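You operate a simulated robot arm through the tools that you are given. There is no shell and no other tool.

The job below is to be done with a simulated robot arm. You get a single attempt, and the scene is never put back.

JOB
Take the yellow tin and leave it on the top of the packing bench. Switch the scale switch on. Stack the biscuit bag that says "2" from the top of the long table on top of the biscuit bag marked "4". Put the red cup on the upper shelf of the island. Take the small cloth and leave it in the big pot. Press the alarm button two times. Turn the pressure dial to 1. Put one of the jars from the top of the packing bench on top of the sugar shaker. Do these in any order. Set down upright: red cup, jar.

The check looks at the end state, three seconds after you hand in, the way a careful person would. Anything else that was tipped, shoved, dropped, spilled or broken makes it a failure. Flat cloth is picked up by pressing the open fingertips on it (5 to 10 N) and closing them slowly along it; thin cloth reads only 2 to 8 mm in the jaws.

ROBOT AND FRAMES
A 6-joint arm with a two-finger gripper on a trunk, on a base that moves. Base frame: it is fixed to the floor where the robot stands at the start and does not move with it; the origin is under the middle of the robot, x ahead of it, y to its left, z up. Readings come in m, degrees, newtons and seconds.
It reaches about 1.298 m from its shoulder. Its first joint turns from -149.0 to 149.0 degrees. Places, roughly: alarm button [-4.5, -1.1, 0.7]; big pot (26x25x16 cm) [-2.5, -0.1, 1]; biscuit bag [-3.5, 1.25, 1]; jar [-3.5, 3.75, 1]; pressure dial [-5.2, -1.2, 1.2]; red cup (6x6x6 cm) [-2.6, 0.5, 0.9]; scale switch [-3.4, 1, 0.9]; small cloth (13x6x5 cm) [-2.5, 0.1, 0.9]; sugar shaker [-2.75, 3.75, 1]; top of the packing bench [-2.7, 3.7, 0.9]; upper shelf of the island [-2.6, 0.3, 0.5]; yellow tin [-3.25, 1.25, 1]. Payload 1.57 kg.
The TCP is the grasp point between the finger pads, 0.021 m short of the fingertips. In the tool frame z runs along the fingers and y along their closing line. The gripper opens to 0.07 m; its body begins 0.05 m behind the TCP.
Orientation is told as [roll, pitch, yaw] about the base's x, y, z axes, in that order, counted from this pose: with the fingers straight down and closing along the base's y, the tool's x points along the base's -x, its y along +y and its z along -z.

CONTROLS
- The arm moves only by the tool servo_tool. Its argument "steps" is a list of rows, each an object (a shift or turn left out is 0, a gripper value left out holds the last) with "linear": the shift along the base's x, y, z in m, a list of three; "delta_rot": the turn, a rotation vector about the base's x, y, z in degrees, a list of three; "grip": the opening in per cent of the stroke, from 0 (shut) to 100 (fully open). In form: [{"linear": [x, y, z], "delta_rot": [wx, wy, wz], "grip": grip}, ...]. A call has 1 to 20 rows; each row is the pose to reach, as a shift and turn from the pose commanded when the call began. Rows are played at 5 a second. More than 0.05 m and 8.6 degrees between two rows, or a gripper value outside its range, and nothing of the call is played. Where a pose cannot be reached the arm comes as near as it can. A force on the tool above 40 N (or 10 N above the force at the start of the call, whichever is more), or a blocked arm, ends the call early, and 0.2 s more pass. Each finger travels about 0.1037 m/s and halts on what it meets, pressing with about 30 N; the grip force reading is that of the motor and also rises with nothing between the fingers. The clock runs only during rows and for 0.2 s after the last one: add rows that repeat a pose to give the fingers time. It gives the time, the measured TCP pose, the force on the tool (base axes), the opening and the grip force at its end, in the units of the frame above (readings bear some noise), with the torque about the TCP (base axes, N m) and any sound that the robot's microphone picked up, and new pictures: "views" is both (left out), scene, wrist or none.
- Cameras (640 x 400 px; columns grow to the right, rows downward): "scene" is now at [0.0404, 0.1766, 1.8346]; the picture's right is [-0.16, -0.99, 0.00], its down [-0.61, 0.10, -0.79] and it looks along [0.78, -0.12, -0.62] (base axes); focal length 257 px, centre (320, 200). "wrist" rides on the gripper at [0.079, 0.004, -0.081] in the tool frame; the picture's right is [-0.05, 1.00, 0.00], its down [-0.67, -0.04, -0.74] and it looks along [-0.74, -0.04, 0.67] (tool axes); focal length 256 px, centre (320, 200). There is no depth. A picture from a camera that has moved, and an enlarged one, comes with that camera's place and axes in the base frame and with its lens.
- raise_lower(by): slides the trunk up (or, below 0, down) by that many m; the arm and the scene camera ride with it, the base frame stays. It gives what a move gives, with no picture.
- base_move(legs): drives the robot by 1 to 6 legs, each [ahead, turn to the left] in m and degrees, along the robot's own axes; the way and the turn of a leg run together, so that a leg with both is an arc; at most 1.5 m and 180 degrees a leg. The arm and the cameras ride along, it lands a little off, and it stops where it bumps. It gives what a move gives, and a new picture of the scene camera.
- aim_head(pan, tilt): turns the head with the scene camera to pan (to the left, within 155 degrees either way) and tilt (down, from -29 to 69), counted from straight ahead of the robot. It gives what a move gives, and a new picture of the scene camera.
- zoom(camera, box): a new picture of the part [left, top, right, bottom] of that camera's present view, enlarged. No time passes.
- job_done(): hands the job in; it is judged then, once.

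Places have to be worked out from the pictures, the camera data and where the tool is seen. Open the gripper and draw the arm clear of the work before you hand the job in, unless the task says otherwise.

The tools are called after ">>>" as name(argument=value, ...) on one line, values as JSON. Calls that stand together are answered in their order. servo_tool: Moves the arm, as the interface text tells. Its arguments: {"type":"object","properties":{"steps":{"type":"array","items":{"type":"object","properties":{"linear":{"type":"array","items":{"type":"number"}},"delta_rot":{"type":"array","items":{"type":"number"}},"grip":{"type":"number"}}}},"views":{"type":"string","enum":["both","scene","wrist","none"]}},"required":["steps"]} The other tools are called the same way: raise_lower (by) moves the trunk up or down; base_move (legs) drives the base; aim_head (pan, tilt) turns the head that bears the scene camera; zoom (camera, box) takes an enlarged picture of a part of a camera's view; job_done () hands the job in.

At the start:

```text
time: 0.0
ee_pos: [0.7152, -0.2421, 1.1586]
ee_rot: [-0.1, 0.0, -0.5]
force: [-0.3, -0.8, -0.6]
ft_torque: [0.0, 0.01, 0.0]
opening: 0.07
gripper_force: 0.0
trunk travel left (down, up): [-0.84, 0.13]
robot x, y, heading: [0.0044, 0.0187, -0.0]
head pan, tilt (commanded): [-9.1, 38.2]
```

scene: 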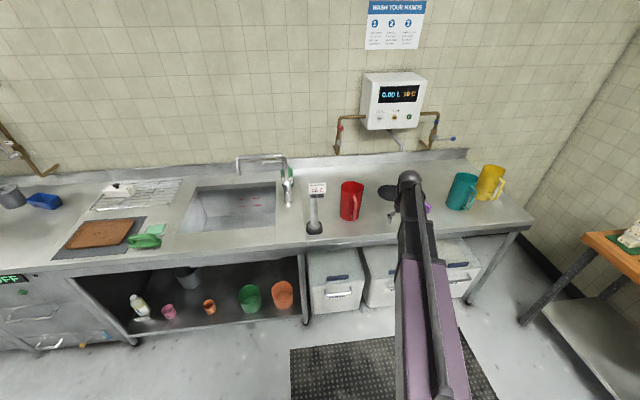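
wrist: 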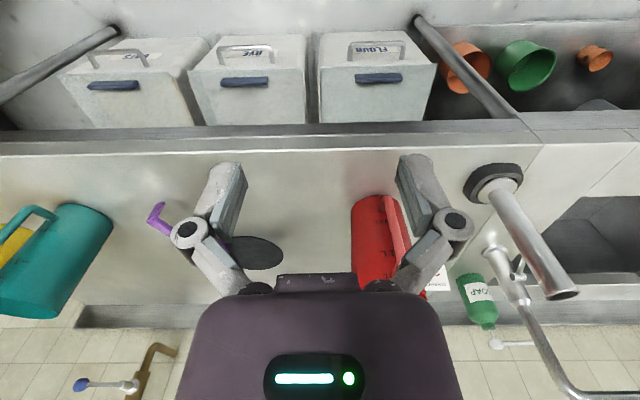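

The robot faces a sink counter; the work places are all behind it (x from -2.5 to -5). I first turn the head to look around before driving.

>>> aim_head(pan=150, tilt=20)

>>> aim_head(pan=-150, tilt=20)

>>> aim_head(pan=90, tilt=20)

```text
time: 2.5
ee_pos: [0.7148, -0.2426, 1.1577]
ee_rot: [0.0, 0.0, -0.4]
force: [-0.5, 0.0, -0.1]
ft_torque: [0.03, -0.01, 0.02]
opening: 0.07
gripper_force: 0.0
trunk travel left (down, up): [-0.84, 0.13]
robot x, y, heading: [0.0032, 0.0187, 0.0]
head pan, tilt (commanded): [150.0, 20.0]
camera scene: at [-0.1254, 0.2366, 1.8634], right [0.5, 0.87, 0.0], down [0.3, -0.17, -0.94], along [-0.81, 0.47, -0.34], focal length 257 px, centre (320, 200)
```

scene: 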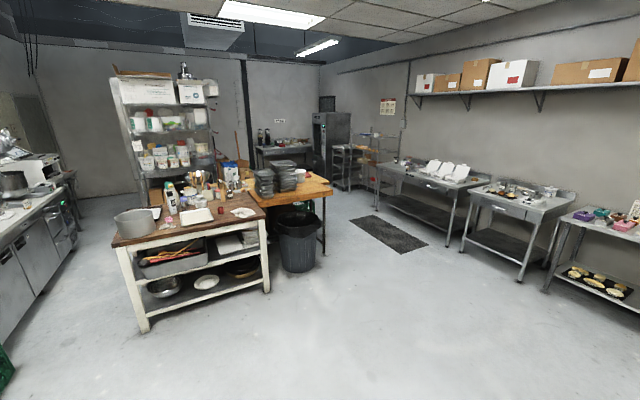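

```text
time: 6.5
ee_pos: [0.7158, -0.2433, 1.1582]
ee_rot: [0.0, 0.0, -0.3]
force: [-0.6, -0.1, -0.4]
ft_torque: [0.0, 0.0, -0.02]
opening: 0.0701
gripper_force: 0.0
trunk travel left (down, up): [-0.84, 0.13]
robot x, y, heading: [-0.0021, 0.0174, 0.3]
head pan, tilt (commanded): [-150.0, 20.0]
camera scene: at [-0.1253, 0.1434, 1.8634], right [-0.5, 0.87, 0.0], down [0.3, 0.17, -0.94], along [-0.81, -0.47, -0.34], focal length 257 px, centre (320, 200)
```

scene: 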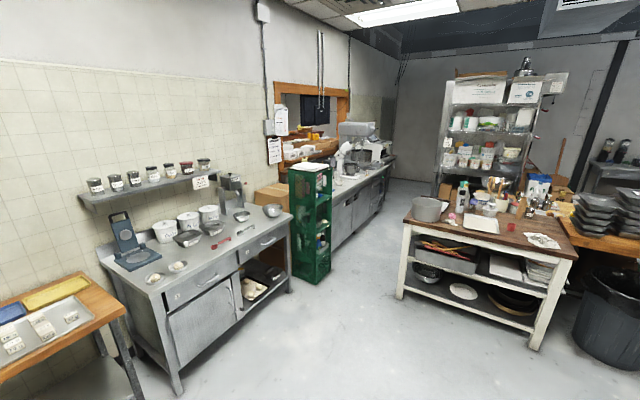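

```text
time: 9.9
ee_pos: [0.7143, -0.2413, 1.1583]
ee_rot: [0.0, 0.0, -0.4]
force: [-0.7, -0.2, -0.2]
ft_torque: [-0.01, 0.02, 0.0]
opening: 0.0699
gripper_force: 0.1
trunk travel left (down, up): [-0.84, 0.13]
robot x, y, heading: [-0.0014, 0.0177, 0.4]
head pan, tilt (commanded): [90.0, 20.0]
camera scene: at [-0.0448, 0.2832, 1.8634], right [1.0, 0.0, 0.0], down [0.0, -0.34, -0.94], along [0.0, 0.94, -0.34], focal length 257 px, centre (320, 200)
```

scene: 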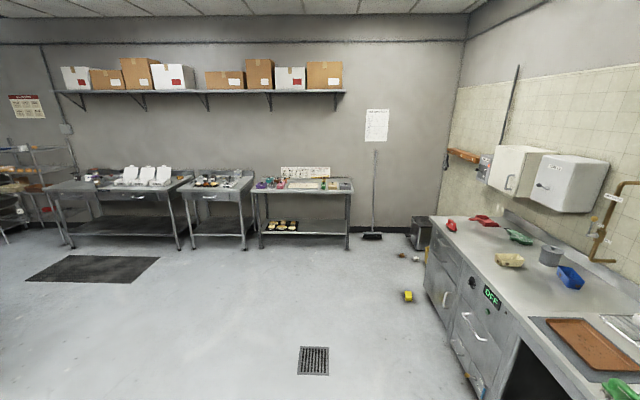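

Room layout is clear: island (white legs, brown top) at about x -2.4..-2.9, the long table behind it, packing benches on the left wall. I retract and raise the arm before turning around.

>>> servo_tool(steps=[{"linear": [-0.04, 0.01, 0.02]}, {"linear": [-0.08, 0.02, 0.04]}, {"linear": [-0.12, 0.03, 0.06]}, {"linear": [-0.16, 0.04, 0.08]}, {"linear": [-0.2, 0.05, 0.1]}, {"linear": [-0.24, 0.06, 0.1]}, {"linear": [-0.28, 0.07, 0.1]}], views="both")

>>> aim_head(pan=0, tilt=60)

```text
time: 11.5
ee_pos: [0.4883, -0.193, 1.1583]
ee_rot: [0.0, 0.1, -0.5]
force: [-0.1, 0.8, -1.0]
ft_torque: [0.0, -0.03, 0.03]
opening: 0.0702
gripper_force: 0.0
out of reach, approached as far as the arm can: row 1, 2, 3, 4, 5, 6, 7
trunk travel left (down, up): [-0.84, 0.13]
robot x, y, heading: [0.0017, 0.0191, -0.1]
head pan, tilt (commanded): [90.0, 20.0]
camera scene: at [-0.0454, 0.2832, 1.8634], right [1.0, 0.0, 0.0], down [0.0, -0.34, -0.94], along [0.0, 0.94, -0.34], focal length 257 px, centre (320, 200)
camera wrist: at [0.411, -0.1893, 1.2398], right [0.06, 1.0, 0.0], down [0.67, -0.04, 0.74], along [0.74, -0.04, -0.67], focal length 256 px, centre (320, 200)
```

scene: 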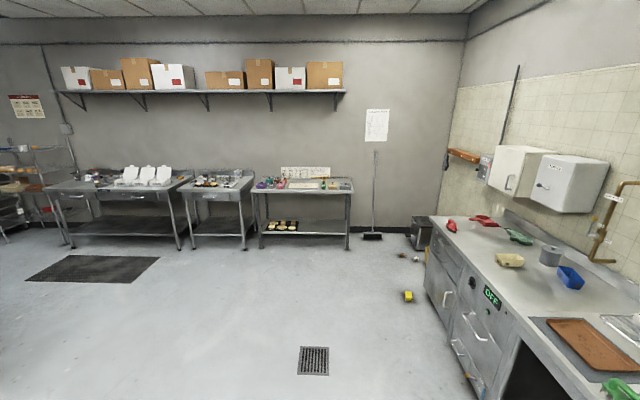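
wrist: 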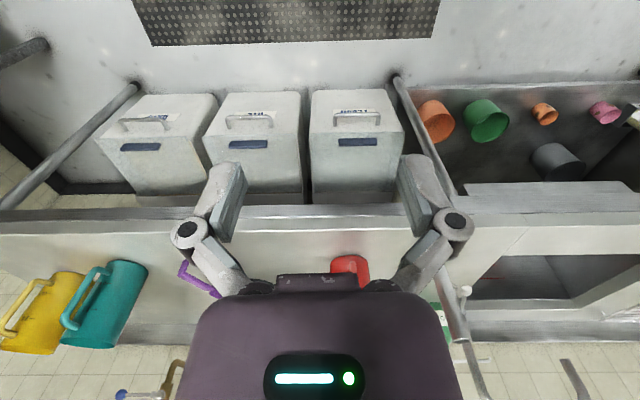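

```text
time: 13.2
ee_pos: [0.4895, -0.194, 1.1596]
ee_rot: [0.0, 0.0, -0.4]
force: [-0.3, 0.5, 0.3]
ft_torque: [0.0, 0.01, 0.0]
opening: 0.07
gripper_force: 0.2
trunk travel left (down, up): [-0.84, 0.13]
robot x, y, heading: [0.0011, 0.0205, 0.2]
head pan, tilt (commanded): [0.0, 60.0]
camera scene: at [0.0218, 0.1903, 1.8052], right [0.0, -1.0, 0.0], down [-0.87, 0.0, -0.5], along [0.5, 0.0, -0.87], focal length 257 px, centre (320, 200)
```

scene: 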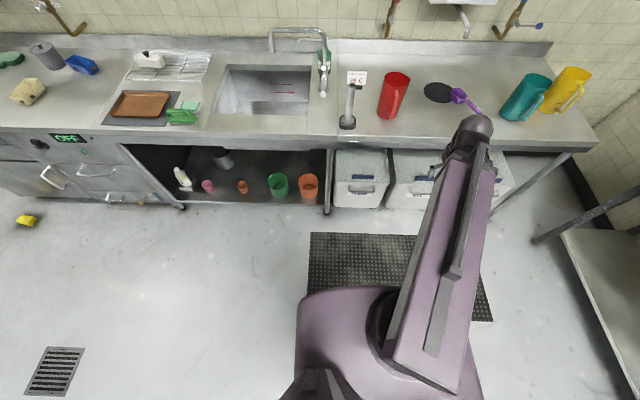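

With the fingers straight down the arm tops out near z 1.16 at this trunk height; it is now tucked to about 0.5 m. I turn the robot around to face the island, with the head level.

>>> base_move(legs=[[0, 180]])

>>> aim_head(pan=0, tilt=25)

```text
time: 22.3
ee_pos: [-0.356, 0.4099, 1.1579]
ee_rot: [0.2, 0.1, 156.3]
force: [0.4, 0.0, -0.4]
ft_torque: [-0.1, 0.04, -0.02]
opening: 0.0698
gripper_force: 0.0
trunk travel left (down, up): [-0.84, 0.13]
robot x, y, heading: [-0.0294, -0.0446, 157.1]
head pan, tilt (commanded): [0.0, 60.0]
stopped in leg 1: the robot was blocked; the commanded pose is now the measured one
camera scene: at [-0.108, -0.1904, 1.8056], right [0.39, 0.92, 0.0], down [0.8, -0.34, -0.5], along [-0.46, 0.19, -0.87], focal length 257 px, centre (320, 200)
```

scene: 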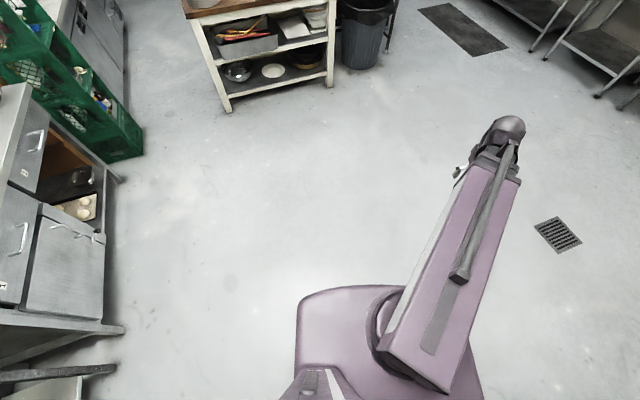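

```text
time: 23.3
ee_pos: [-0.3579, 0.407, 1.1581]
ee_rot: [0.1, 0.0, 156.3]
force: [-0.8, -0.2, -0.4]
ft_torque: [0.0, -0.01, 0.0]
opening: 0.0699
gripper_force: 0.1
trunk travel left (down, up): [-0.84, 0.13]
robot x, y, heading: [-0.0246, -0.0451, 157.0]
head pan, tilt (commanded): [0.0, 25.0]
camera scene: at [-0.1346, -0.1837, 1.8552], right [0.39, 0.92, 0.0], down [0.39, -0.17, -0.91], along [-0.83, 0.35, -0.42], focal length 257 px, centre (320, 200)
```

scene: 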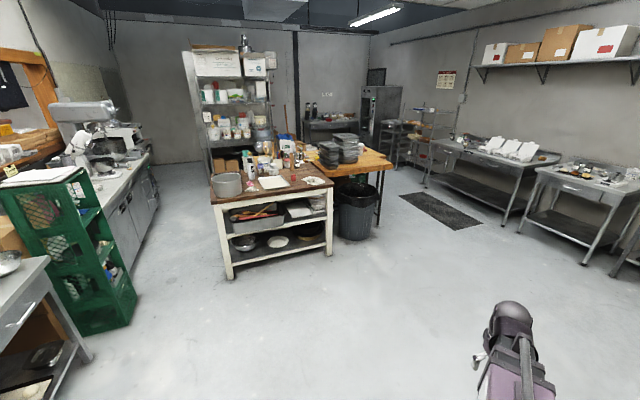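

The turn stopped at 157°, blocked by something, probably behind. I look to the rear on both sides before moving.

>>> aim_head(pan=150, tilt=55)

>>> aim_head(pan=-150, tilt=55)

>>> aim_head(pan=90, tilt=60)

```text
time: 25.6
ee_pos: [-0.3584, 0.4058, 1.1584]
ee_rot: [0.2, 0.0, 156.1]
force: [-0.5, 0.1, 0.5]
ft_torque: [0.0, -0.01, 0.01]
opening: 0.07
gripper_force: 0.1
trunk travel left (down, up): [-0.84, 0.13]
robot x, y, heading: [-0.0245, -0.0467, 157.0]
head pan, tilt (commanded): [150.0, 55.0]
camera scene: at [-0.0062, -0.2772, 1.8113], right [-0.8, -0.6, 0.0], down [-0.49, 0.65, -0.57], along [0.35, -0.46, -0.82], focal length 257 px, centre (320, 200)
```

scene: 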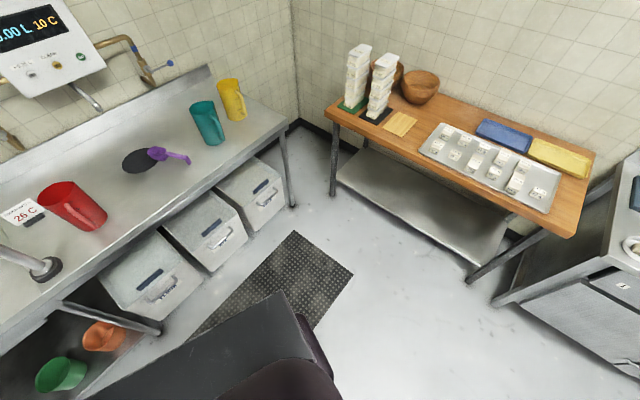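

```text
time: 29.7
ee_pos: [-0.3588, 0.4074, 1.1585]
ee_rot: [0.1, 0.0, 156.1]
force: [-0.2, -0.6, -0.2]
ft_torque: [0.02, 0.0, -0.02]
opening: 0.07
gripper_force: 0.0
trunk travel left (down, up): [-0.84, 0.13]
robot x, y, heading: [-0.0249, -0.0453, 157.0]
head pan, tilt (commanded): [-150.0, 55.0]
camera scene: at [0.0219, -0.2108, 1.8113], right [0.12, -0.99, 0.0], down [-0.81, -0.1, -0.57], along [0.57, 0.07, -0.82], focal length 257 px, centre (320, 200)
```

scene: 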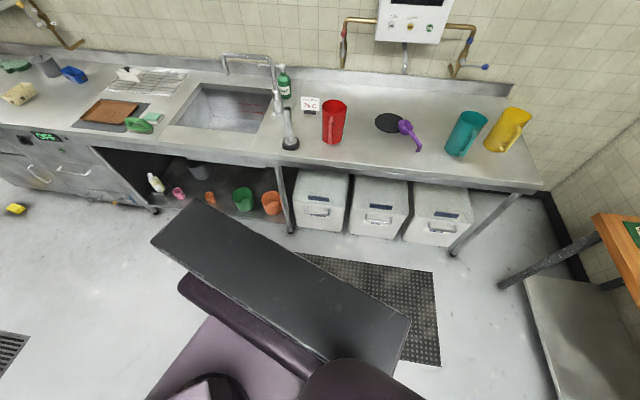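

```text
time: 33.1
ee_pos: [-0.3579, 0.4067, 1.1586]
ee_rot: [0.1, 0.0, 156.3]
force: [-1.1, 0.0, -0.1]
ft_torque: [-0.03, 0.01, 0.0]
opening: 0.0698
gripper_force: 0.0
trunk travel left (down, up): [-0.84, 0.13]
robot x, y, heading: [-0.022, -0.0461, 157.0]
head pan, tilt (commanded): [90.0, 60.0]
camera scene: at [-0.0757, -0.281, 1.8052], right [-0.92, 0.39, 0.0], down [0.34, 0.8, -0.5], along [-0.2, -0.46, -0.87], focal length 257 px, centre (320, 200)
```

scene: 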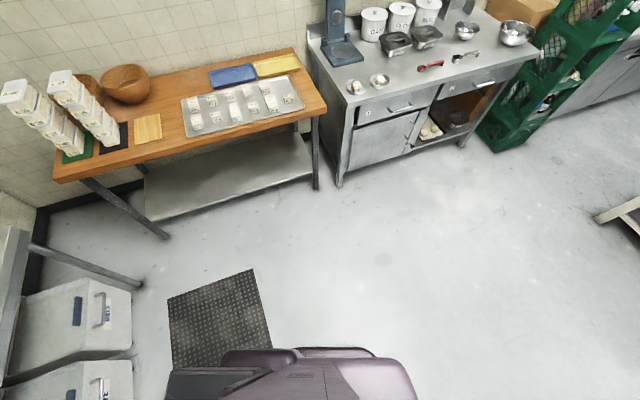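

Nothing obvious is touching, but the rear side is nearest the sink counter. I drive ahead into the free floor first, then finish the turn.

>>> base_move(legs=[[0.5, 0]])

```text
time: 36.6
ee_pos: [-0.8201, 0.6035, 1.158]
ee_rot: [0.0, 0.1, 156.2]
force: [-0.2, -0.2, 0.4]
ft_torque: [0.03, 0.0, 0.03]
opening: 0.0702
gripper_force: 0.1
trunk travel left (down, up): [-0.84, 0.13]
robot x, y, heading: [-0.4882, 0.148, 157.1]
head pan, tilt (commanded): [90.0, 60.0]
camera scene: at [-0.5385, -0.0847, 1.8052], right [-0.92, 0.39, 0.0], down [0.34, 0.8, -0.5], along [-0.2, -0.46, -0.87], focal length 257 px, centre (320, 200)
```

scene: 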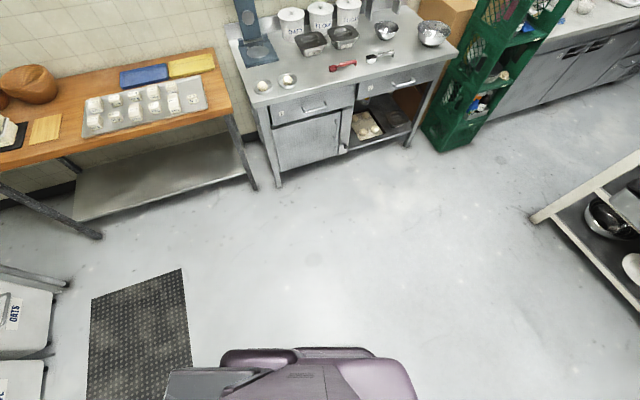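

Moved freely. Now I finish the turn to face the island and check the counter behind for anything disturbed.

>>> base_move(legs=[[0, 23]])

>>> aim_head(pan=150, tilt=45)

>>> aim_head(pan=-150, tilt=45)

>>> aim_head(pan=0, tilt=25)

```text
time: 38.7
ee_pos: [-0.9711, 0.437, 1.1597]
ee_rot: [0.1, 0.0, 179.4]
force: [-0.2, 0.1, -0.9]
ft_torque: [-0.03, 0.03, 0.01]
opening: 0.07
gripper_force: 0.2
trunk travel left (down, up): [-0.84, 0.13]
robot x, y, heading: [-0.4858, 0.1309, 179.8]
head pan, tilt (commanded): [90.0, 60.0]
camera scene: at [-0.4416, -0.0986, 1.8054], right [-1.0, 0.01, 0.0], down [0.0, 0.87, -0.5], along [0.0, -0.5, -0.87], focal length 257 px, centre (320, 200)
```

scene: 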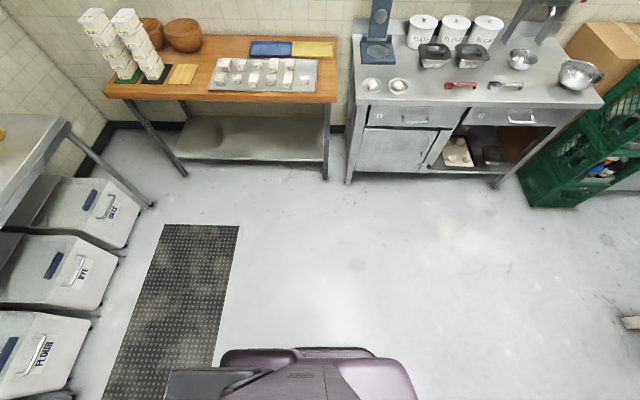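

```text
time: 40.0
ee_pos: [-0.972, 0.4359, 1.1588]
ee_rot: [0.1, 0.0, 179.3]
force: [0.1, 0.0, 0.5]
ft_torque: [0.0, 0.01, -0.01]
opening: 0.07
gripper_force: 0.1
trunk travel left (down, up): [-0.84, 0.13]
robot x, y, heading: [-0.4827, 0.1378, 179.8]
head pan, tilt (commanded): [150.0, 45.0]
camera scene: at [-0.3725, -0.0745, 1.8247], right [-0.51, -0.86, 0.0], down [-0.61, 0.36, -0.71], along [0.61, -0.36, -0.71], focal length 257 px, centre (320, 200)
```

scene: 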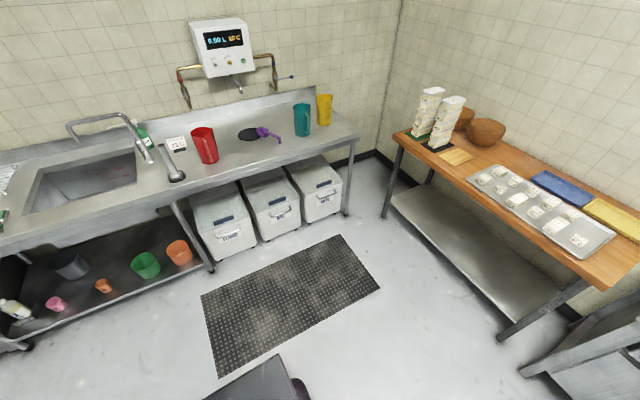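

```text
time: 44.1
ee_pos: [-0.9733, 0.4358, 1.1583]
ee_rot: [0.2, 0.0, 179.3]
force: [0.8, 0.4, -0.7]
ft_torque: [-0.01, -0.01, 0.01]
opening: 0.0702
gripper_force: 0.0
trunk travel left (down, up): [-0.84, 0.13]
robot x, y, heading: [-0.4851, 0.1381, 179.6]
head pan, tilt (commanded): [-150.0, 45.0]
camera scene: at [-0.3721, 0.0069, 1.8247], right [0.5, -0.87, 0.0], down [-0.61, -0.35, -0.71], along [0.61, 0.35, -0.71], focal length 257 px, centre (320, 200)
```

scene: 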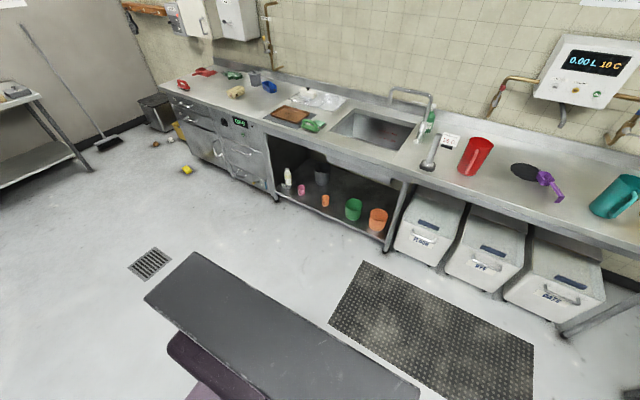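

```text
time: 46.5
ee_pos: [-0.972, 0.435, 1.1581]
ee_rot: [0.1, -0.1, 179.3]
force: [0.0, -0.9, -1.6]
ft_torque: [0.0, -0.01, 0.0]
opening: 0.0702
gripper_force: 0.1
trunk travel left (down, up): [-0.84, 0.13]
robot x, y, heading: [-0.486, 0.1361, 180.0]
head pan, tilt (commanded): [0.0, 25.0]
camera scene: at [-0.5349, -0.0329, 1.8553], right [0.01, 1.0, 0.0], down [0.42, 0.0, -0.91], along [-0.91, 0.01, -0.42], focal length 257 px, centre (320, 200)
```

scene: 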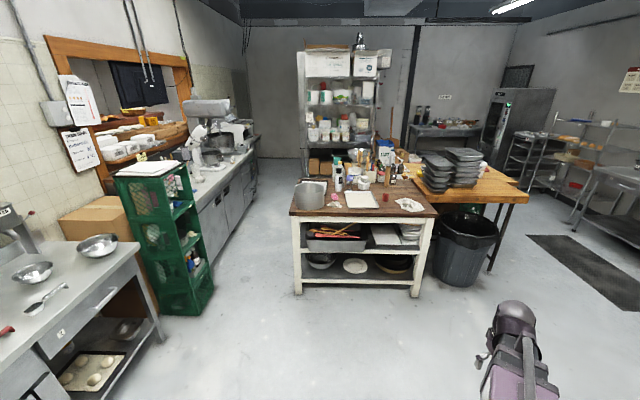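

The counter behind is undisturbed. I zoom into the island and the long table to see the objects.

>>> zoom(camera="scene", box=[280, 130, 440, 230])

>>> zoom(camera="scene", box=[360, 120, 540, 230])

>>> zoom(camera="scene", box=[150, 60, 300, 180])

>>> zoom(camera="scene", box=[280, 210, 450, 300])

```text
4.00 times, centred on (360, 180) of scene
camera zoom: at [-0.5349, -0.0329, 1.8553], right [0.01, 1.0, 0.0], down [0.42, 0.0, -0.91], along [-0.91, 0.01, -0.42], focal length 1027 px, centre (160, 280)
```

zoom: 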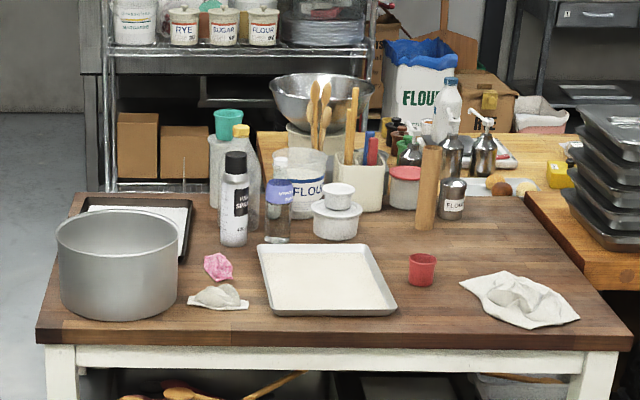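

```text
3.56 times, centred on (450, 175) of scene
camera zoom: at [-0.5349, -0.0329, 1.8553], right [0.01, 1.0, 0.0], down [0.42, 0.0, -0.91], along [-0.91, 0.01, -0.42], focal length 913 px, centre (-142, 289)
```

zoom: 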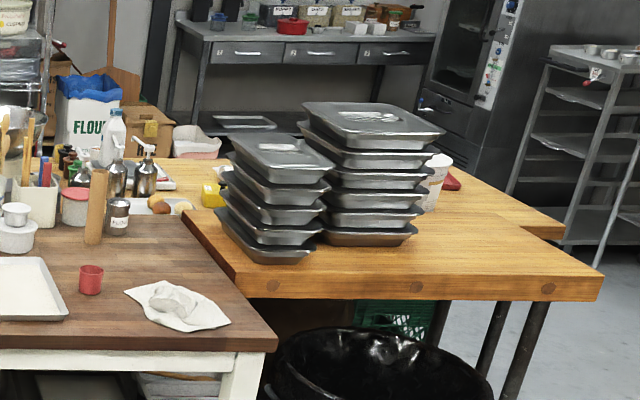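

```text
3.33 times, centred on (225, 120) of scene
camera zoom: at [-0.5349, -0.0329, 1.8553], right [0.01, 1.0, 0.0], down [0.42, 0.0, -0.91], along [-0.91, 0.01, -0.42], focal length 856 px, centre (637, 467)
```

zoom: 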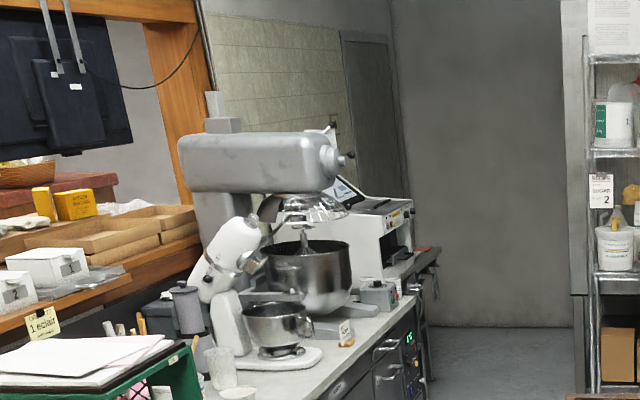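

```text
3.76 times, centred on (365, 255) of scene
camera zoom: at [-0.5349, -0.0329, 1.8553], right [0.01, 1.0, 0.0], down [0.42, 0.0, -0.91], along [-0.91, 0.01, -0.42], focal length 966 px, centre (151, -7)
```

zoom: 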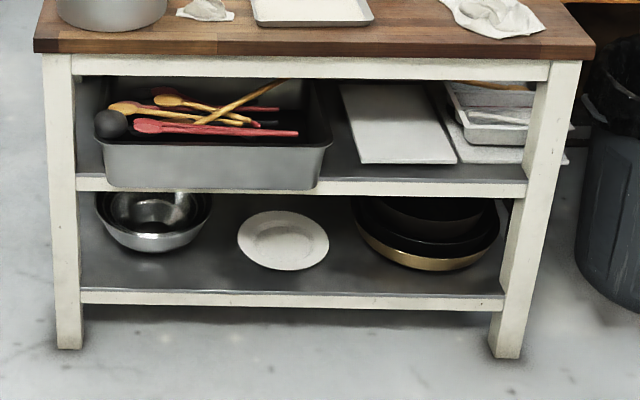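

The island top shows the gray pot, the white-gray small cloth (~[-2.50, 0.11]), pink cloth, tray, red cup (~[-2.58, 0.56]) and a larger white cloth. I drive up to the island with about 0.4 m clearance.

>>> base_move(legs=[[1.12, 0]])

>>> aim_head(pan=0, tilt=45)

```text
time: 53.4
ee_pos: [-2.0842, 0.4365, 1.1589]
ee_rot: [0.0, 0.1, 179.6]
force: [-0.3, -0.8, 0.3]
ft_torque: [-0.02, 0.0, -0.02]
opening: 0.0699
gripper_force: 0.1
trunk travel left (down, up): [-0.84, 0.13]
robot x, y, heading: [-1.5969, 0.1369, 179.8]
head pan, tilt (commanded): [0.0, 25.0]
camera scene: at [-1.6456, -0.0299, 1.8553], right [0.0, 1.0, 0.0], down [0.42, 0.0, -0.91], along [-0.91, 0.0, -0.42], focal length 257 px, centre (320, 200)
```

scene: 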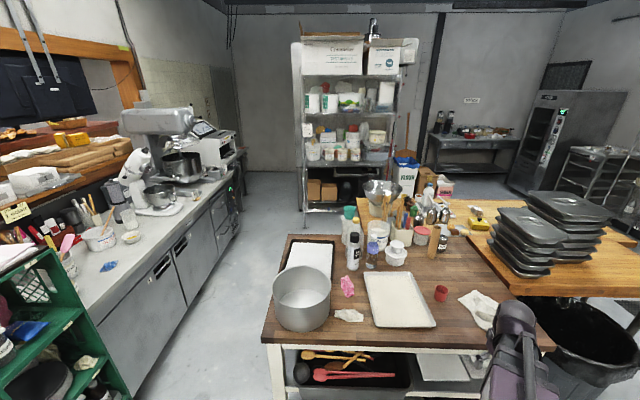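

```text
time: 54.2
ee_pos: [-2.0839, 0.4366, 1.1584]
ee_rot: [0.0, -0.1, 179.6]
force: [-1.2, -0.8, 0.1]
ft_torque: [0.01, 0.01, -0.02]
opening: 0.0699
gripper_force: 0.0
trunk travel left (down, up): [-0.84, 0.13]
robot x, y, heading: [-1.5986, 0.1391, 179.9]
head pan, tilt (commanded): [0.0, 45.0]
camera scene: at [-1.6345, -0.0299, 1.8248], right [0.0, 1.0, 0.0], down [0.71, 0.0, -0.71], along [-0.71, 0.0, -0.71], focal length 257 px, centre (320, 200)
```

scene: 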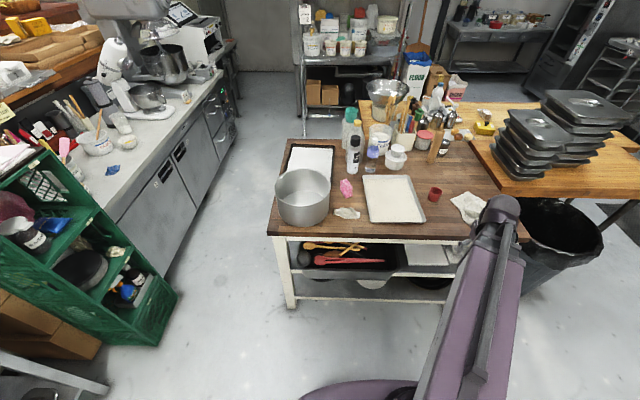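

Standing in front of the island. I zoom in for details of the top and the upper shelf.

>>> zoom(camera="scene", box=[265, 130, 425, 230])

>>> zoom(camera="scene", box=[340, 150, 500, 250])

>>> zoom(camera="scene", box=[280, 230, 440, 330])

>>> zoom(camera="scene", box=[360, 80, 500, 165])

```text
4.00 times, centred on (345, 180) of scene
camera zoom: at [-1.6345, -0.0299, 1.8248], right [0.0, 1.0, 0.0], down [0.71, 0.0, -0.71], along [-0.71, 0.0, -0.71], focal length 1027 px, centre (220, 280)
```

zoom: 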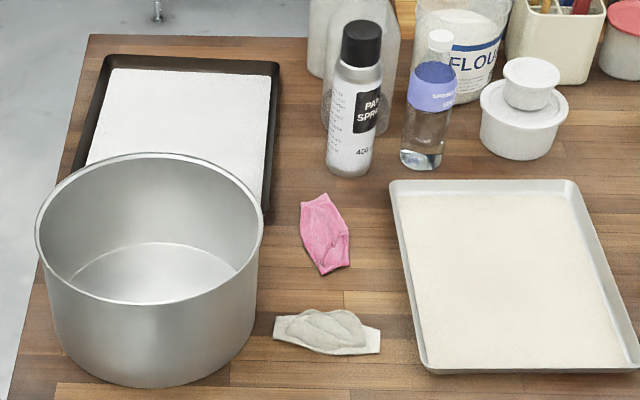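

```text
4.00 times, centred on (420, 200) of scene
camera zoom: at [-1.6345, -0.0299, 1.8248], right [0.0, 1.0, 0.0], down [0.71, 0.0, -0.71], along [-0.71, 0.0, -0.71], focal length 1027 px, centre (-80, 200)
```

zoom: 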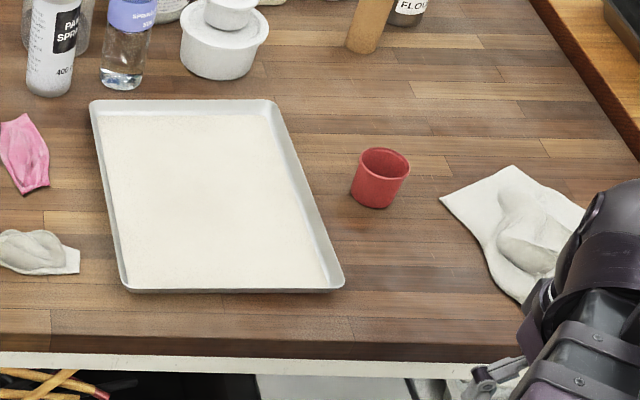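

```text
4.00 times, centred on (360, 280) of scene
camera zoom: at [-1.6345, -0.0299, 1.8248], right [0.0, 1.0, 0.0], down [0.71, 0.0, -0.71], along [-0.71, 0.0, -0.71], focal length 1027 px, centre (160, -120)
```

zoom: 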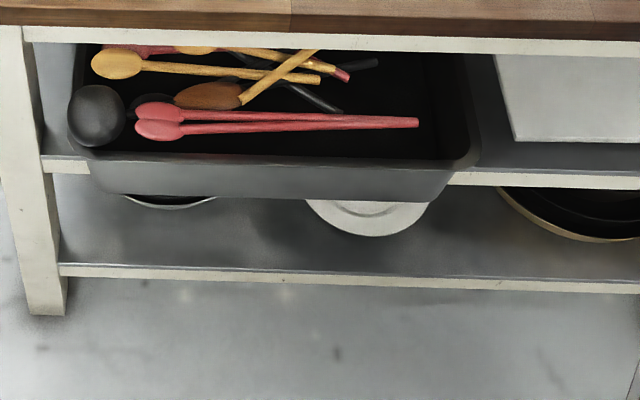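

```text
4.57 times, centred on (430, 122) of scene
camera zoom: at [-1.6345, -0.0299, 1.8248], right [0.0, 1.0, 0.0], down [0.71, 0.0, -0.71], along [-0.71, 0.0, -0.71], focal length 1173 px, centre (-183, 554)
```

zoom: 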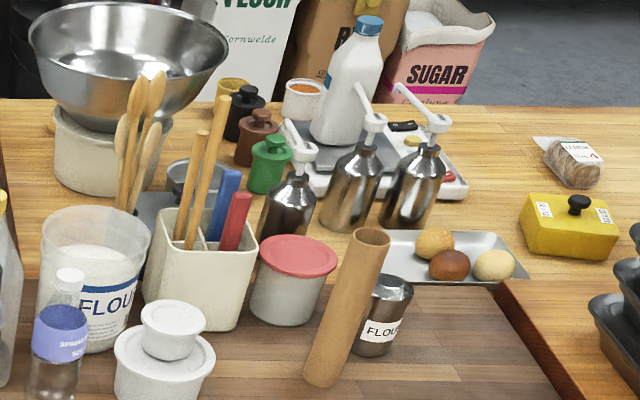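

The small cloth is at about [-2.46, 0.10] beside the pot, whose centre is about [-2.48, -0.11] with a rim near z 1.06. I raise the trunk for headroom over the pot rim.

>>> raise_lower(by=0.1)

>>> servo_tool(steps=[{"linear": [0, 0, 0], "delta_rot": [0, 0, 8]}, {"linear": [-0.01, -0.02, 0], "delta_rot": [0, 0, 16]}, {"linear": [-0.03, -0.05, 0], "delta_rot": [0, 0, 24]}, {"linear": [-0.05, -0.08, 0], "delta_rot": [0, 0, 32]}, {"linear": [-0.08, -0.11, 0], "delta_rot": [0, 0, 40]}, {"linear": [-0.11, -0.14, 0], "delta_rot": [0, 0, 48]}, {"linear": [-0.14, -0.17, 0], "delta_rot": [0, 0, 56]}, {"linear": [-0.17, -0.2, 0], "delta_rot": [0, 0, 64]}, {"linear": [-0.2, -0.23, 0], "delta_rot": [0, 0, 72]}, {"linear": [-0.24, -0.25, 0], "delta_rot": [0, 0, 80]}, {"linear": [-0.28, -0.26, 0], "delta_rot": [0, 0, 88]}, {"linear": [-0.31, -0.27, 0], "delta_rot": [0, 0, 90]}])

```text
time: 55.6
ee_pos: [-2.0835, 0.4361, 1.2577]
ee_rot: [0.1, 0.0, 179.6]
force: [0.1, -0.4, -0.5]
ft_torque: [0.01, -0.01, 0.05]
opening: 0.07
gripper_force: 0.0
trunk travel left (down, up): [-0.94, 0.03]
robot x, y, heading: [-1.6022, 0.1349, 179.8]
head pan, tilt (commanded): [0.0, 45.0]
```

```text
time: 58.2
ee_pos: [-2.3949, 0.166, 1.2577]
ee_rot: [0.1, 0.2, -90.4]
force: [-0.5, -0.1, 1.3]
ft_torque: [0.01, -0.01, 0.01]
opening: 0.0701
gripper_force: 0.0
trunk travel left (down, up): [-0.94, 0.03]
robot x, y, heading: [-1.5983, 0.1412, 179.9]
head pan, tilt (commanded): [0.0, 45.0]
camera scene: at [-1.6354, -0.0302, 1.9246], right [0.0, 1.0, 0.0], down [0.71, 0.0, -0.71], along [-0.71, 0.0, -0.71], focal length 257 px, centre (320, 200)
camera wrist: at [-2.3897, 0.2457, 1.3393], right [1.0, -0.06, 0.0], down [-0.04, -0.67, 0.74], along [-0.04, -0.74, -0.67], focal length 256 px, centre (320, 200)
```

scene: 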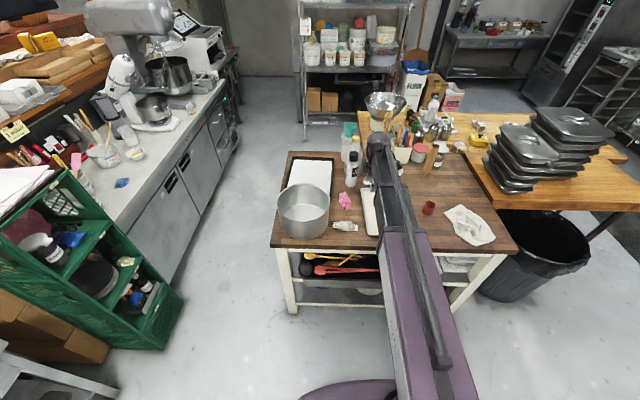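
wrist: 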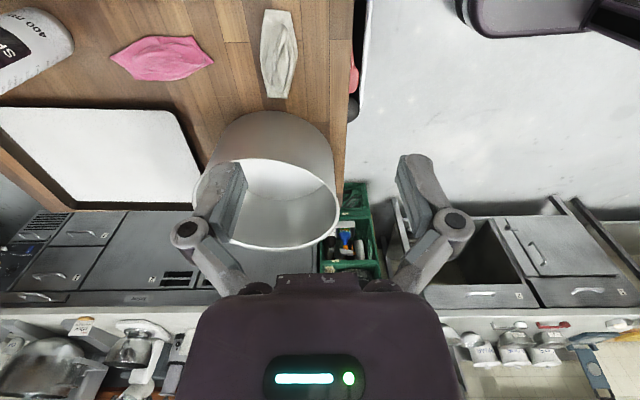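

The wrist view puts the cloth centre at about [-2.463, 0.10] with its long axis along y, so closing along x is right. I move above it and descend to just over it.

>>> servo_tool(steps=[{"linear": [-0.03, -0.03, 0]}, {"linear": [-0.06, -0.06, 0]}, {"linear": [-0.07, -0.064, -0.04]}, {"linear": [-0.07, -0.064, -0.08]}, {"linear": [-0.07, -0.064, -0.12]}, {"linear": [-0.07, -0.064, -0.16]}, {"linear": [-0.07, -0.064, -0.2]}, {"linear": [-0.07, -0.064, -0.24]}, {"linear": [-0.07, -0.064, -0.26]}])

```text
time: 60.2
ee_pos: [-2.4641, 0.1022, 1.259]
ee_rot: [0.2, 0.1, -90.4]
force: [-0.2, 0.9, -0.3]
ft_torque: [-0.02, 0.0, 0.02]
opening: 0.0701
gripper_force: 0.0
out of reach, approached as far as the arm can: row 3, 4, 5, 6, 7, 8, 9
trunk travel left (down, up): [-0.94, 0.03]
robot x, y, heading: [-1.5982, 0.1369, 179.9]
head pan, tilt (commanded): [0.0, 45.0]
camera scene: at [-1.6345, -0.0299, 1.9247], right [0.0, 1.0, 0.0], down [0.71, 0.0, -0.71], along [-0.71, 0.0, -0.71], focal length 257 px, centre (320, 200)
camera wrist: at [-2.4585, 0.1815, 1.3397], right [1.0, -0.06, 0.0], down [-0.04, -0.67, 0.74], along [-0.04, -0.74, -0.67], focal length 256 px, centre (320, 200)
```

scene: 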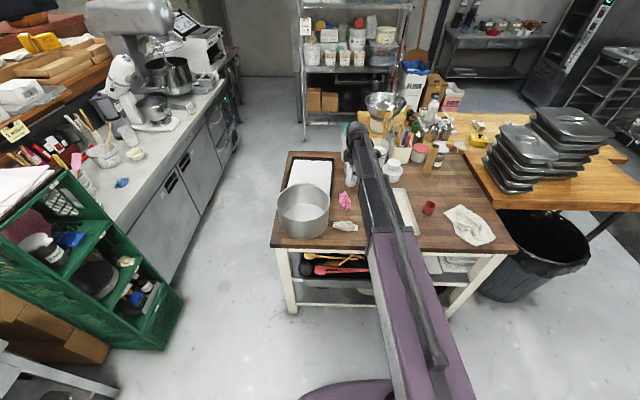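
wrist: 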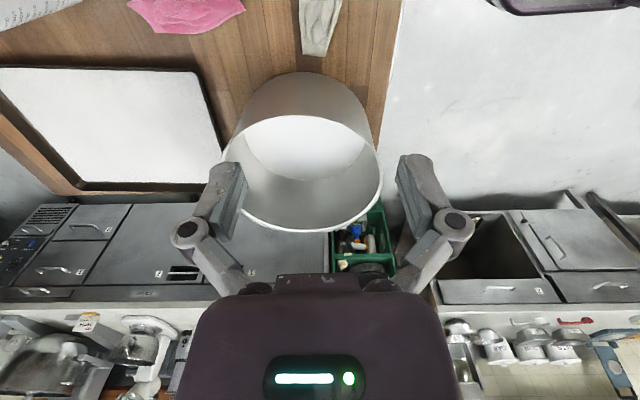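

The arm behaves like a SCARA: with fingers down the height comes only from the trunk. The TCP is above the cloth, so I lower the trunk in stages.

>>> raise_lower(by=-0.26)

>>> servo_tool(steps=[{"linear": [0, 0, 0]}])

```text
time: 62.8
ee_pos: [-2.4642, 0.1023, 0.9997]
ee_rot: [0.1, 0.1, -90.4]
force: [-0.1, 0.6, 0.1]
ft_torque: [-0.02, -0.03, 0.0]
opening: 0.0702
gripper_force: 0.0
trunk travel left (down, up): [-0.68, 0.29]
robot x, y, heading: [-1.5992, 0.1382, 180.1]
head pan, tilt (commanded): [0.0, 45.0]
```

```text
time: 63.2
ee_pos: [-2.4634, 0.1026, 0.9983]
ee_rot: [0.1, 0.0, -90.4]
force: [-0.1, -0.4, -0.4]
ft_torque: [0.0, 0.02, 0.01]
opening: 0.0701
gripper_force: 0.1
trunk travel left (down, up): [-0.68, 0.29]
robot x, y, heading: [-1.601, 0.138, 180.1]
head pan, tilt (commanded): [0.0, 45.0]
camera scene: at [-1.6345, -0.0299, 1.6647], right [0.0, 1.0, 0.0], down [0.71, 0.0, -0.71], along [-0.71, 0.0, -0.71], focal length 257 px, centre (320, 200)
camera wrist: at [-2.4585, 0.1815, 1.0797], right [1.0, -0.06, 0.0], down [-0.04, -0.67, 0.74], along [-0.04, -0.74, -0.67], focal length 256 px, centre (320, 200)
```

scene: 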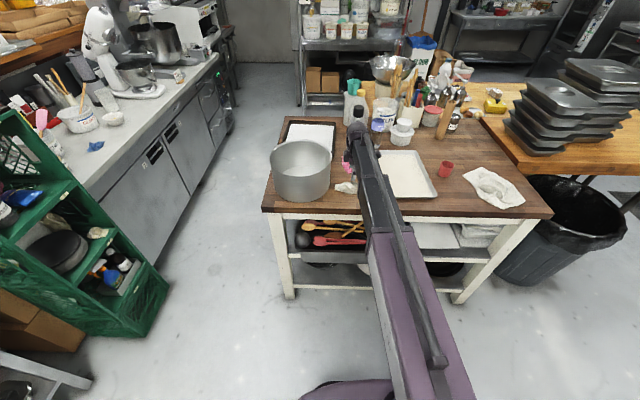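
wrist: 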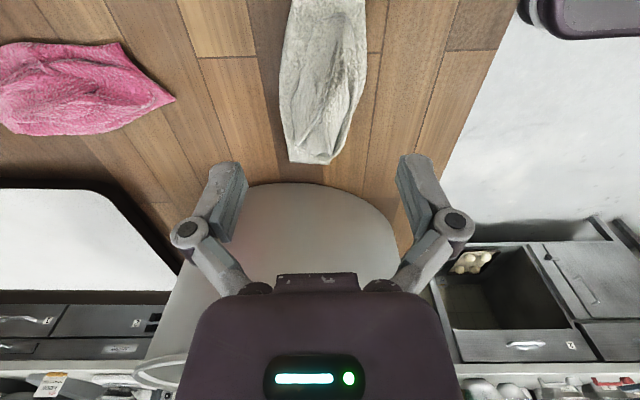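

The cloth sits directly under the TCP between the fingers. I lower further in small steps watching the force.

>>> raise_lower(by=-0.05)

>>> servo_tool(steps=[{"linear": [0, 0, 0]}], views="wrist")

>>> zoom(camera="scene", box=[270, 120, 430, 220])

```text
time: 64.2
ee_pos: [-2.4644, 0.1027, 0.9487]
ee_rot: [0.1, 0.1, -90.4]
force: [-0.1, 0.3, 1.8]
ft_torque: [0.04, 0.01, 0.0]
opening: 0.0697
gripper_force: 0.0
trunk travel left (down, up): [-0.63, 0.34]
robot x, y, heading: [-1.5957, 0.1383, 180.3]
head pan, tilt (commanded): [0.0, 45.0]
```

```text
time: 64.5
ee_pos: [-2.4638, 0.1022, 0.949]
ee_rot: [0.0, 0.1, -90.4]
force: [0.3, 0.4, 1.1]
ft_torque: [0.02, 0.02, -0.02]
opening: 0.0698
gripper_force: 0.0
trunk travel left (down, up): [-0.63, 0.34]
robot x, y, heading: [-1.6001, 0.1377, 180.1]
head pan, tilt (commanded): [0.0, 45.0]
camera wrist: at [-2.4585, 0.1815, 1.0297], right [1.0, -0.06, 0.0], down [-0.04, -0.67, 0.74], along [-0.04, -0.74, -0.67], focal length 256 px, centre (320, 200)
```

wrist: 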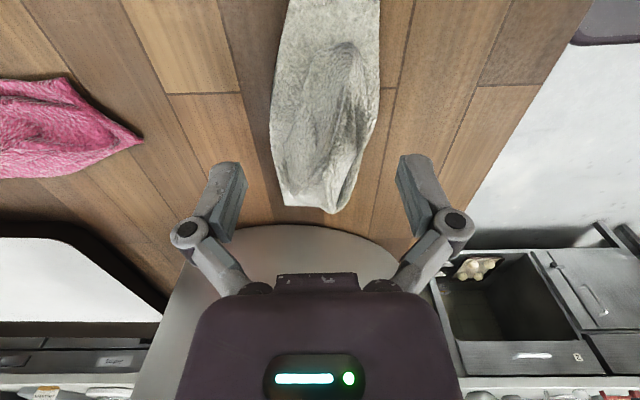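

```text
4.00 times, centred on (350, 170) of scene
camera zoom: at [-1.6345, -0.0299, 1.6147], right [0.0, 1.0, 0.0], down [0.71, 0.0, -0.71], along [-0.71, 0.0, -0.71], focal length 1027 px, centre (200, 320)
```

zoom: 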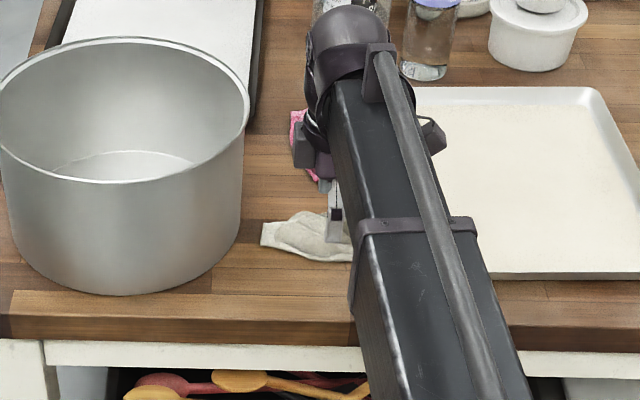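

From the two wrist views the table top works out at about z 0.903, so fingertips need the TCP near 0.925. I lower another 2 cm.

>>> raise_lower(by=-0.02)

>>> servo_tool(steps=[{"linear": [0, 0, 0]}], views="wrist")

```text
time: 65.2
ee_pos: [-2.4644, 0.1021, 0.9289]
ee_rot: [0.2, 0.2, -90.4]
force: [1.1, -0.1, 0.0]
ft_torque: [0.04, 0.0, -0.02]
opening: 0.07
gripper_force: 0.0
trunk travel left (down, up): [-0.61, 0.36]
robot x, y, heading: [-1.5953, 0.1374, 180.0]
head pan, tilt (commanded): [0.0, 45.0]
```

```text
time: 65.6
ee_pos: [-2.4641, 0.1016, 0.9287]
ee_rot: [0.1, 0.1, -90.3]
force: [-0.4, -0.5, -0.8]
ft_torque: [0.0, -0.02, 0.03]
opening: 0.0695
gripper_force: 0.1
trunk travel left (down, up): [-0.61, 0.36]
robot x, y, heading: [-1.597, 0.1363, 180.1]
head pan, tilt (commanded): [0.0, 45.0]
camera wrist: at [-2.4585, 0.1815, 1.0097], right [1.0, -0.06, 0.0], down [-0.04, -0.67, 0.74], along [-0.04, -0.74, -0.67], focal length 256 px, centre (320, 200)
```

wrist: 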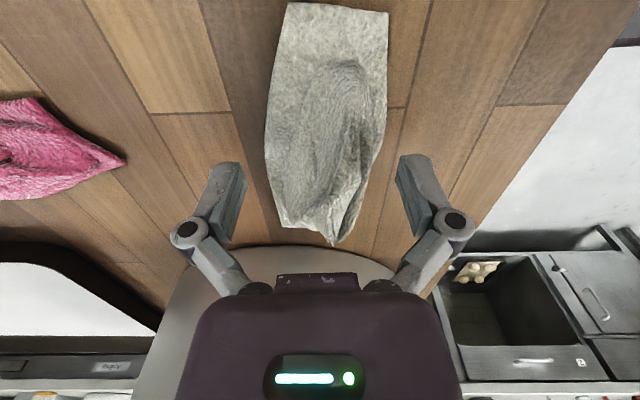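

No contact yet; the cloth lies squarely between the fingers. I lower 3 mm more and close slowly along the cloth.

>>> raise_lower(by=-0.003)

>>> servo_tool(steps=[{"grip": 90}, {"grip": 80}, {"grip": 70}, {"grip": 60}, {"grip": 50}, {"grip": 40}, {"grip": 30}, {"grip": 20}, {"grip": 10}, {"grip": 0}, {"grip": 0}, {"grip": 0}])

```text
time: 66.1
ee_pos: [-2.4642, 0.1029, 0.9254]
ee_rot: [0.2, 0.2, -90.4]
force: [-0.1, 0.8, -0.2]
ft_torque: [-0.03, 0.01, -0.01]
opening: 0.07
gripper_force: 0.2
trunk travel left (down, up): [-0.607, 0.363]
robot x, y, heading: [-1.5972, 0.1369, 179.8]
head pan, tilt (commanded): [0.0, 45.0]
```

```text
time: 68.7
ee_pos: [-2.464, 0.1025, 0.9256]
ee_rot: [0.1, 0.0, -90.5]
force: [-1.4, 4.1, 10.3]
ft_torque: [0.02, 0.27, -0.16]
opening: 0.0506
gripper_force: 30.1
trunk travel left (down, up): [-0.607, 0.363]
robot x, y, heading: [-1.5961, 0.1366, 179.9]
head pan, tilt (commanded): [0.0, 45.0]
camera scene: at [-1.6333, -0.0294, 1.5918], right [0.0, 1.0, 0.0], down [0.71, 0.0, -0.71], along [-0.71, 0.0, -0.71], focal length 257 px, centre (320, 200)
camera wrist: at [-2.4578, 0.1819, 1.0074], right [1.0, -0.06, 0.0], down [-0.04, -0.67, 0.74], along [-0.05, -0.74, -0.67], focal length 256 px, centre (320, 200)
```

scene: 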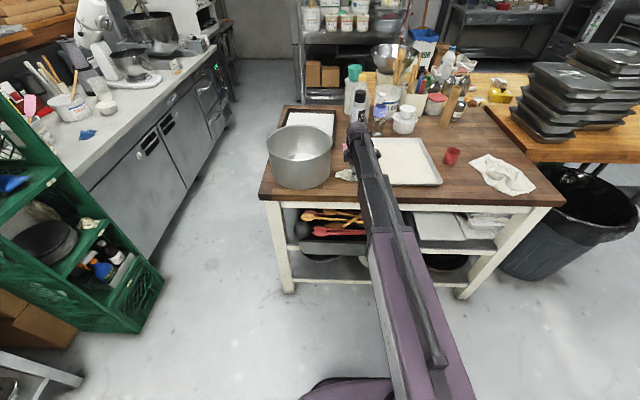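
wrist: 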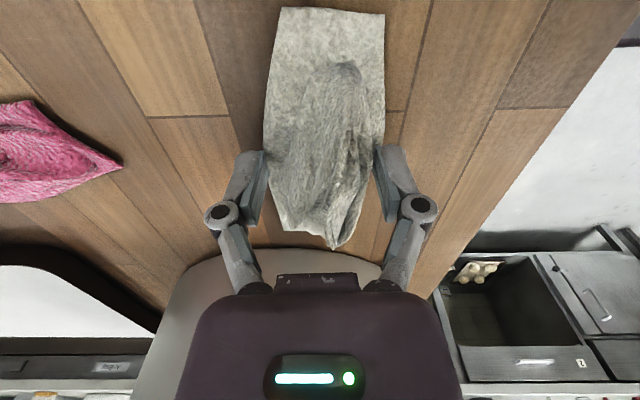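

The jaws hold the crumpled cloth at 50 mm with 30 N. I lift and check that it comes along.

>>> raise_lower(by=0.25)

>>> servo_tool(steps=[{"linear": [0, 0, 0]}])

```text
time: 71.3
ee_pos: [-2.4644, 0.102, 1.1771]
ee_rot: [0.1, 0.1, -90.5]
force: [0.3, -0.3, -0.3]
ft_torque: [0.0, 0.03, -0.02]
opening: 0.0001
gripper_force: 29.0
trunk travel left (down, up): [-0.857, 0.113]
robot x, y, heading: [-1.5996, 0.1367, 180.0]
head pan, tilt (commanded): [0.0, 45.0]
```

```text
time: 71.7
ee_pos: [-2.4641, 0.1034, 1.175]
ee_rot: [0.1, 0.1, -90.4]
force: [-0.3, 0.8, -0.6]
ft_torque: [0.02, 0.02, -0.03]
opening: 0.0
gripper_force: 29.2
trunk travel left (down, up): [-0.857, 0.113]
robot x, y, heading: [-1.594, 0.1359, 179.9]
head pan, tilt (commanded): [0.0, 45.0]
camera scene: at [-1.6346, -0.0299, 1.8417], right [0.0, 1.0, 0.0], down [0.71, 0.0, -0.71], along [-0.71, 0.0, -0.71], focal length 257 px, centre (320, 200)
camera wrist: at [-2.4586, 0.1814, 1.2566], right [1.0, -0.06, 0.0], down [-0.04, -0.67, 0.74], along [-0.04, -0.74, -0.67], focal length 256 px, centre (320, 200)
```

scene: 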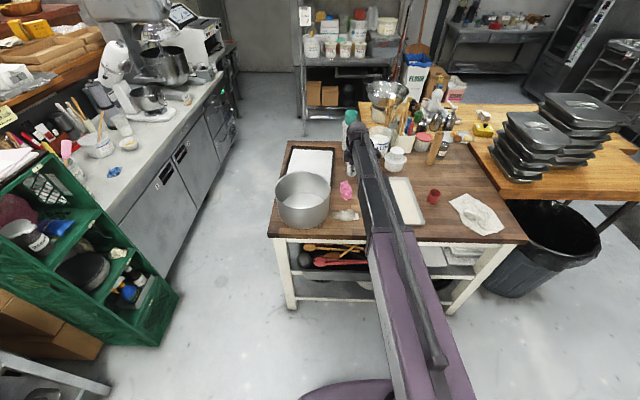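
wrist: 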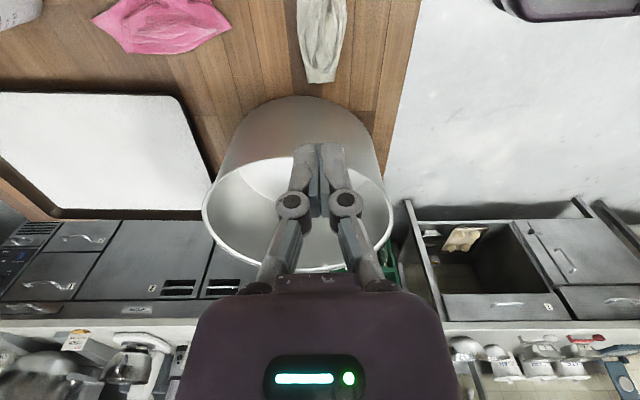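

The cloth slipped out (opening 0). I look at its state now before trying the press-and-pinch way.

>>> zoom(camera="wrist", box=[240, 0, 400, 100])

>>> zoom(camera="scene", box=[300, 165, 400, 235])

```text
4.00 times, centred on (320, 50) of wrist
camera zoom: at [-2.4586, 0.1814, 1.2566], right [1.0, -0.06, 0.0], down [-0.04, -0.67, 0.74], along [-0.04, -0.74, -0.67], focal length 1024 px, centre (320, 800)
```

zoom: 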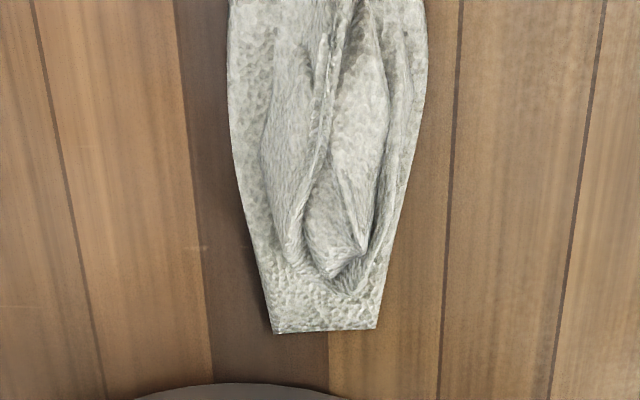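

```text
5.71 times, centred on (350, 200) of scene
camera zoom: at [-1.6346, -0.0299, 1.8417], right [0.0, 1.0, 0.0], down [0.71, 0.0, -0.71], along [-0.71, 0.0, -0.71], focal length 1467 px, centre (149, 200)
```

zoom: 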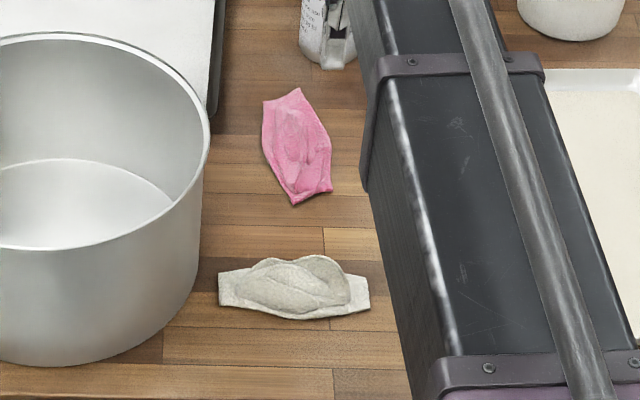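

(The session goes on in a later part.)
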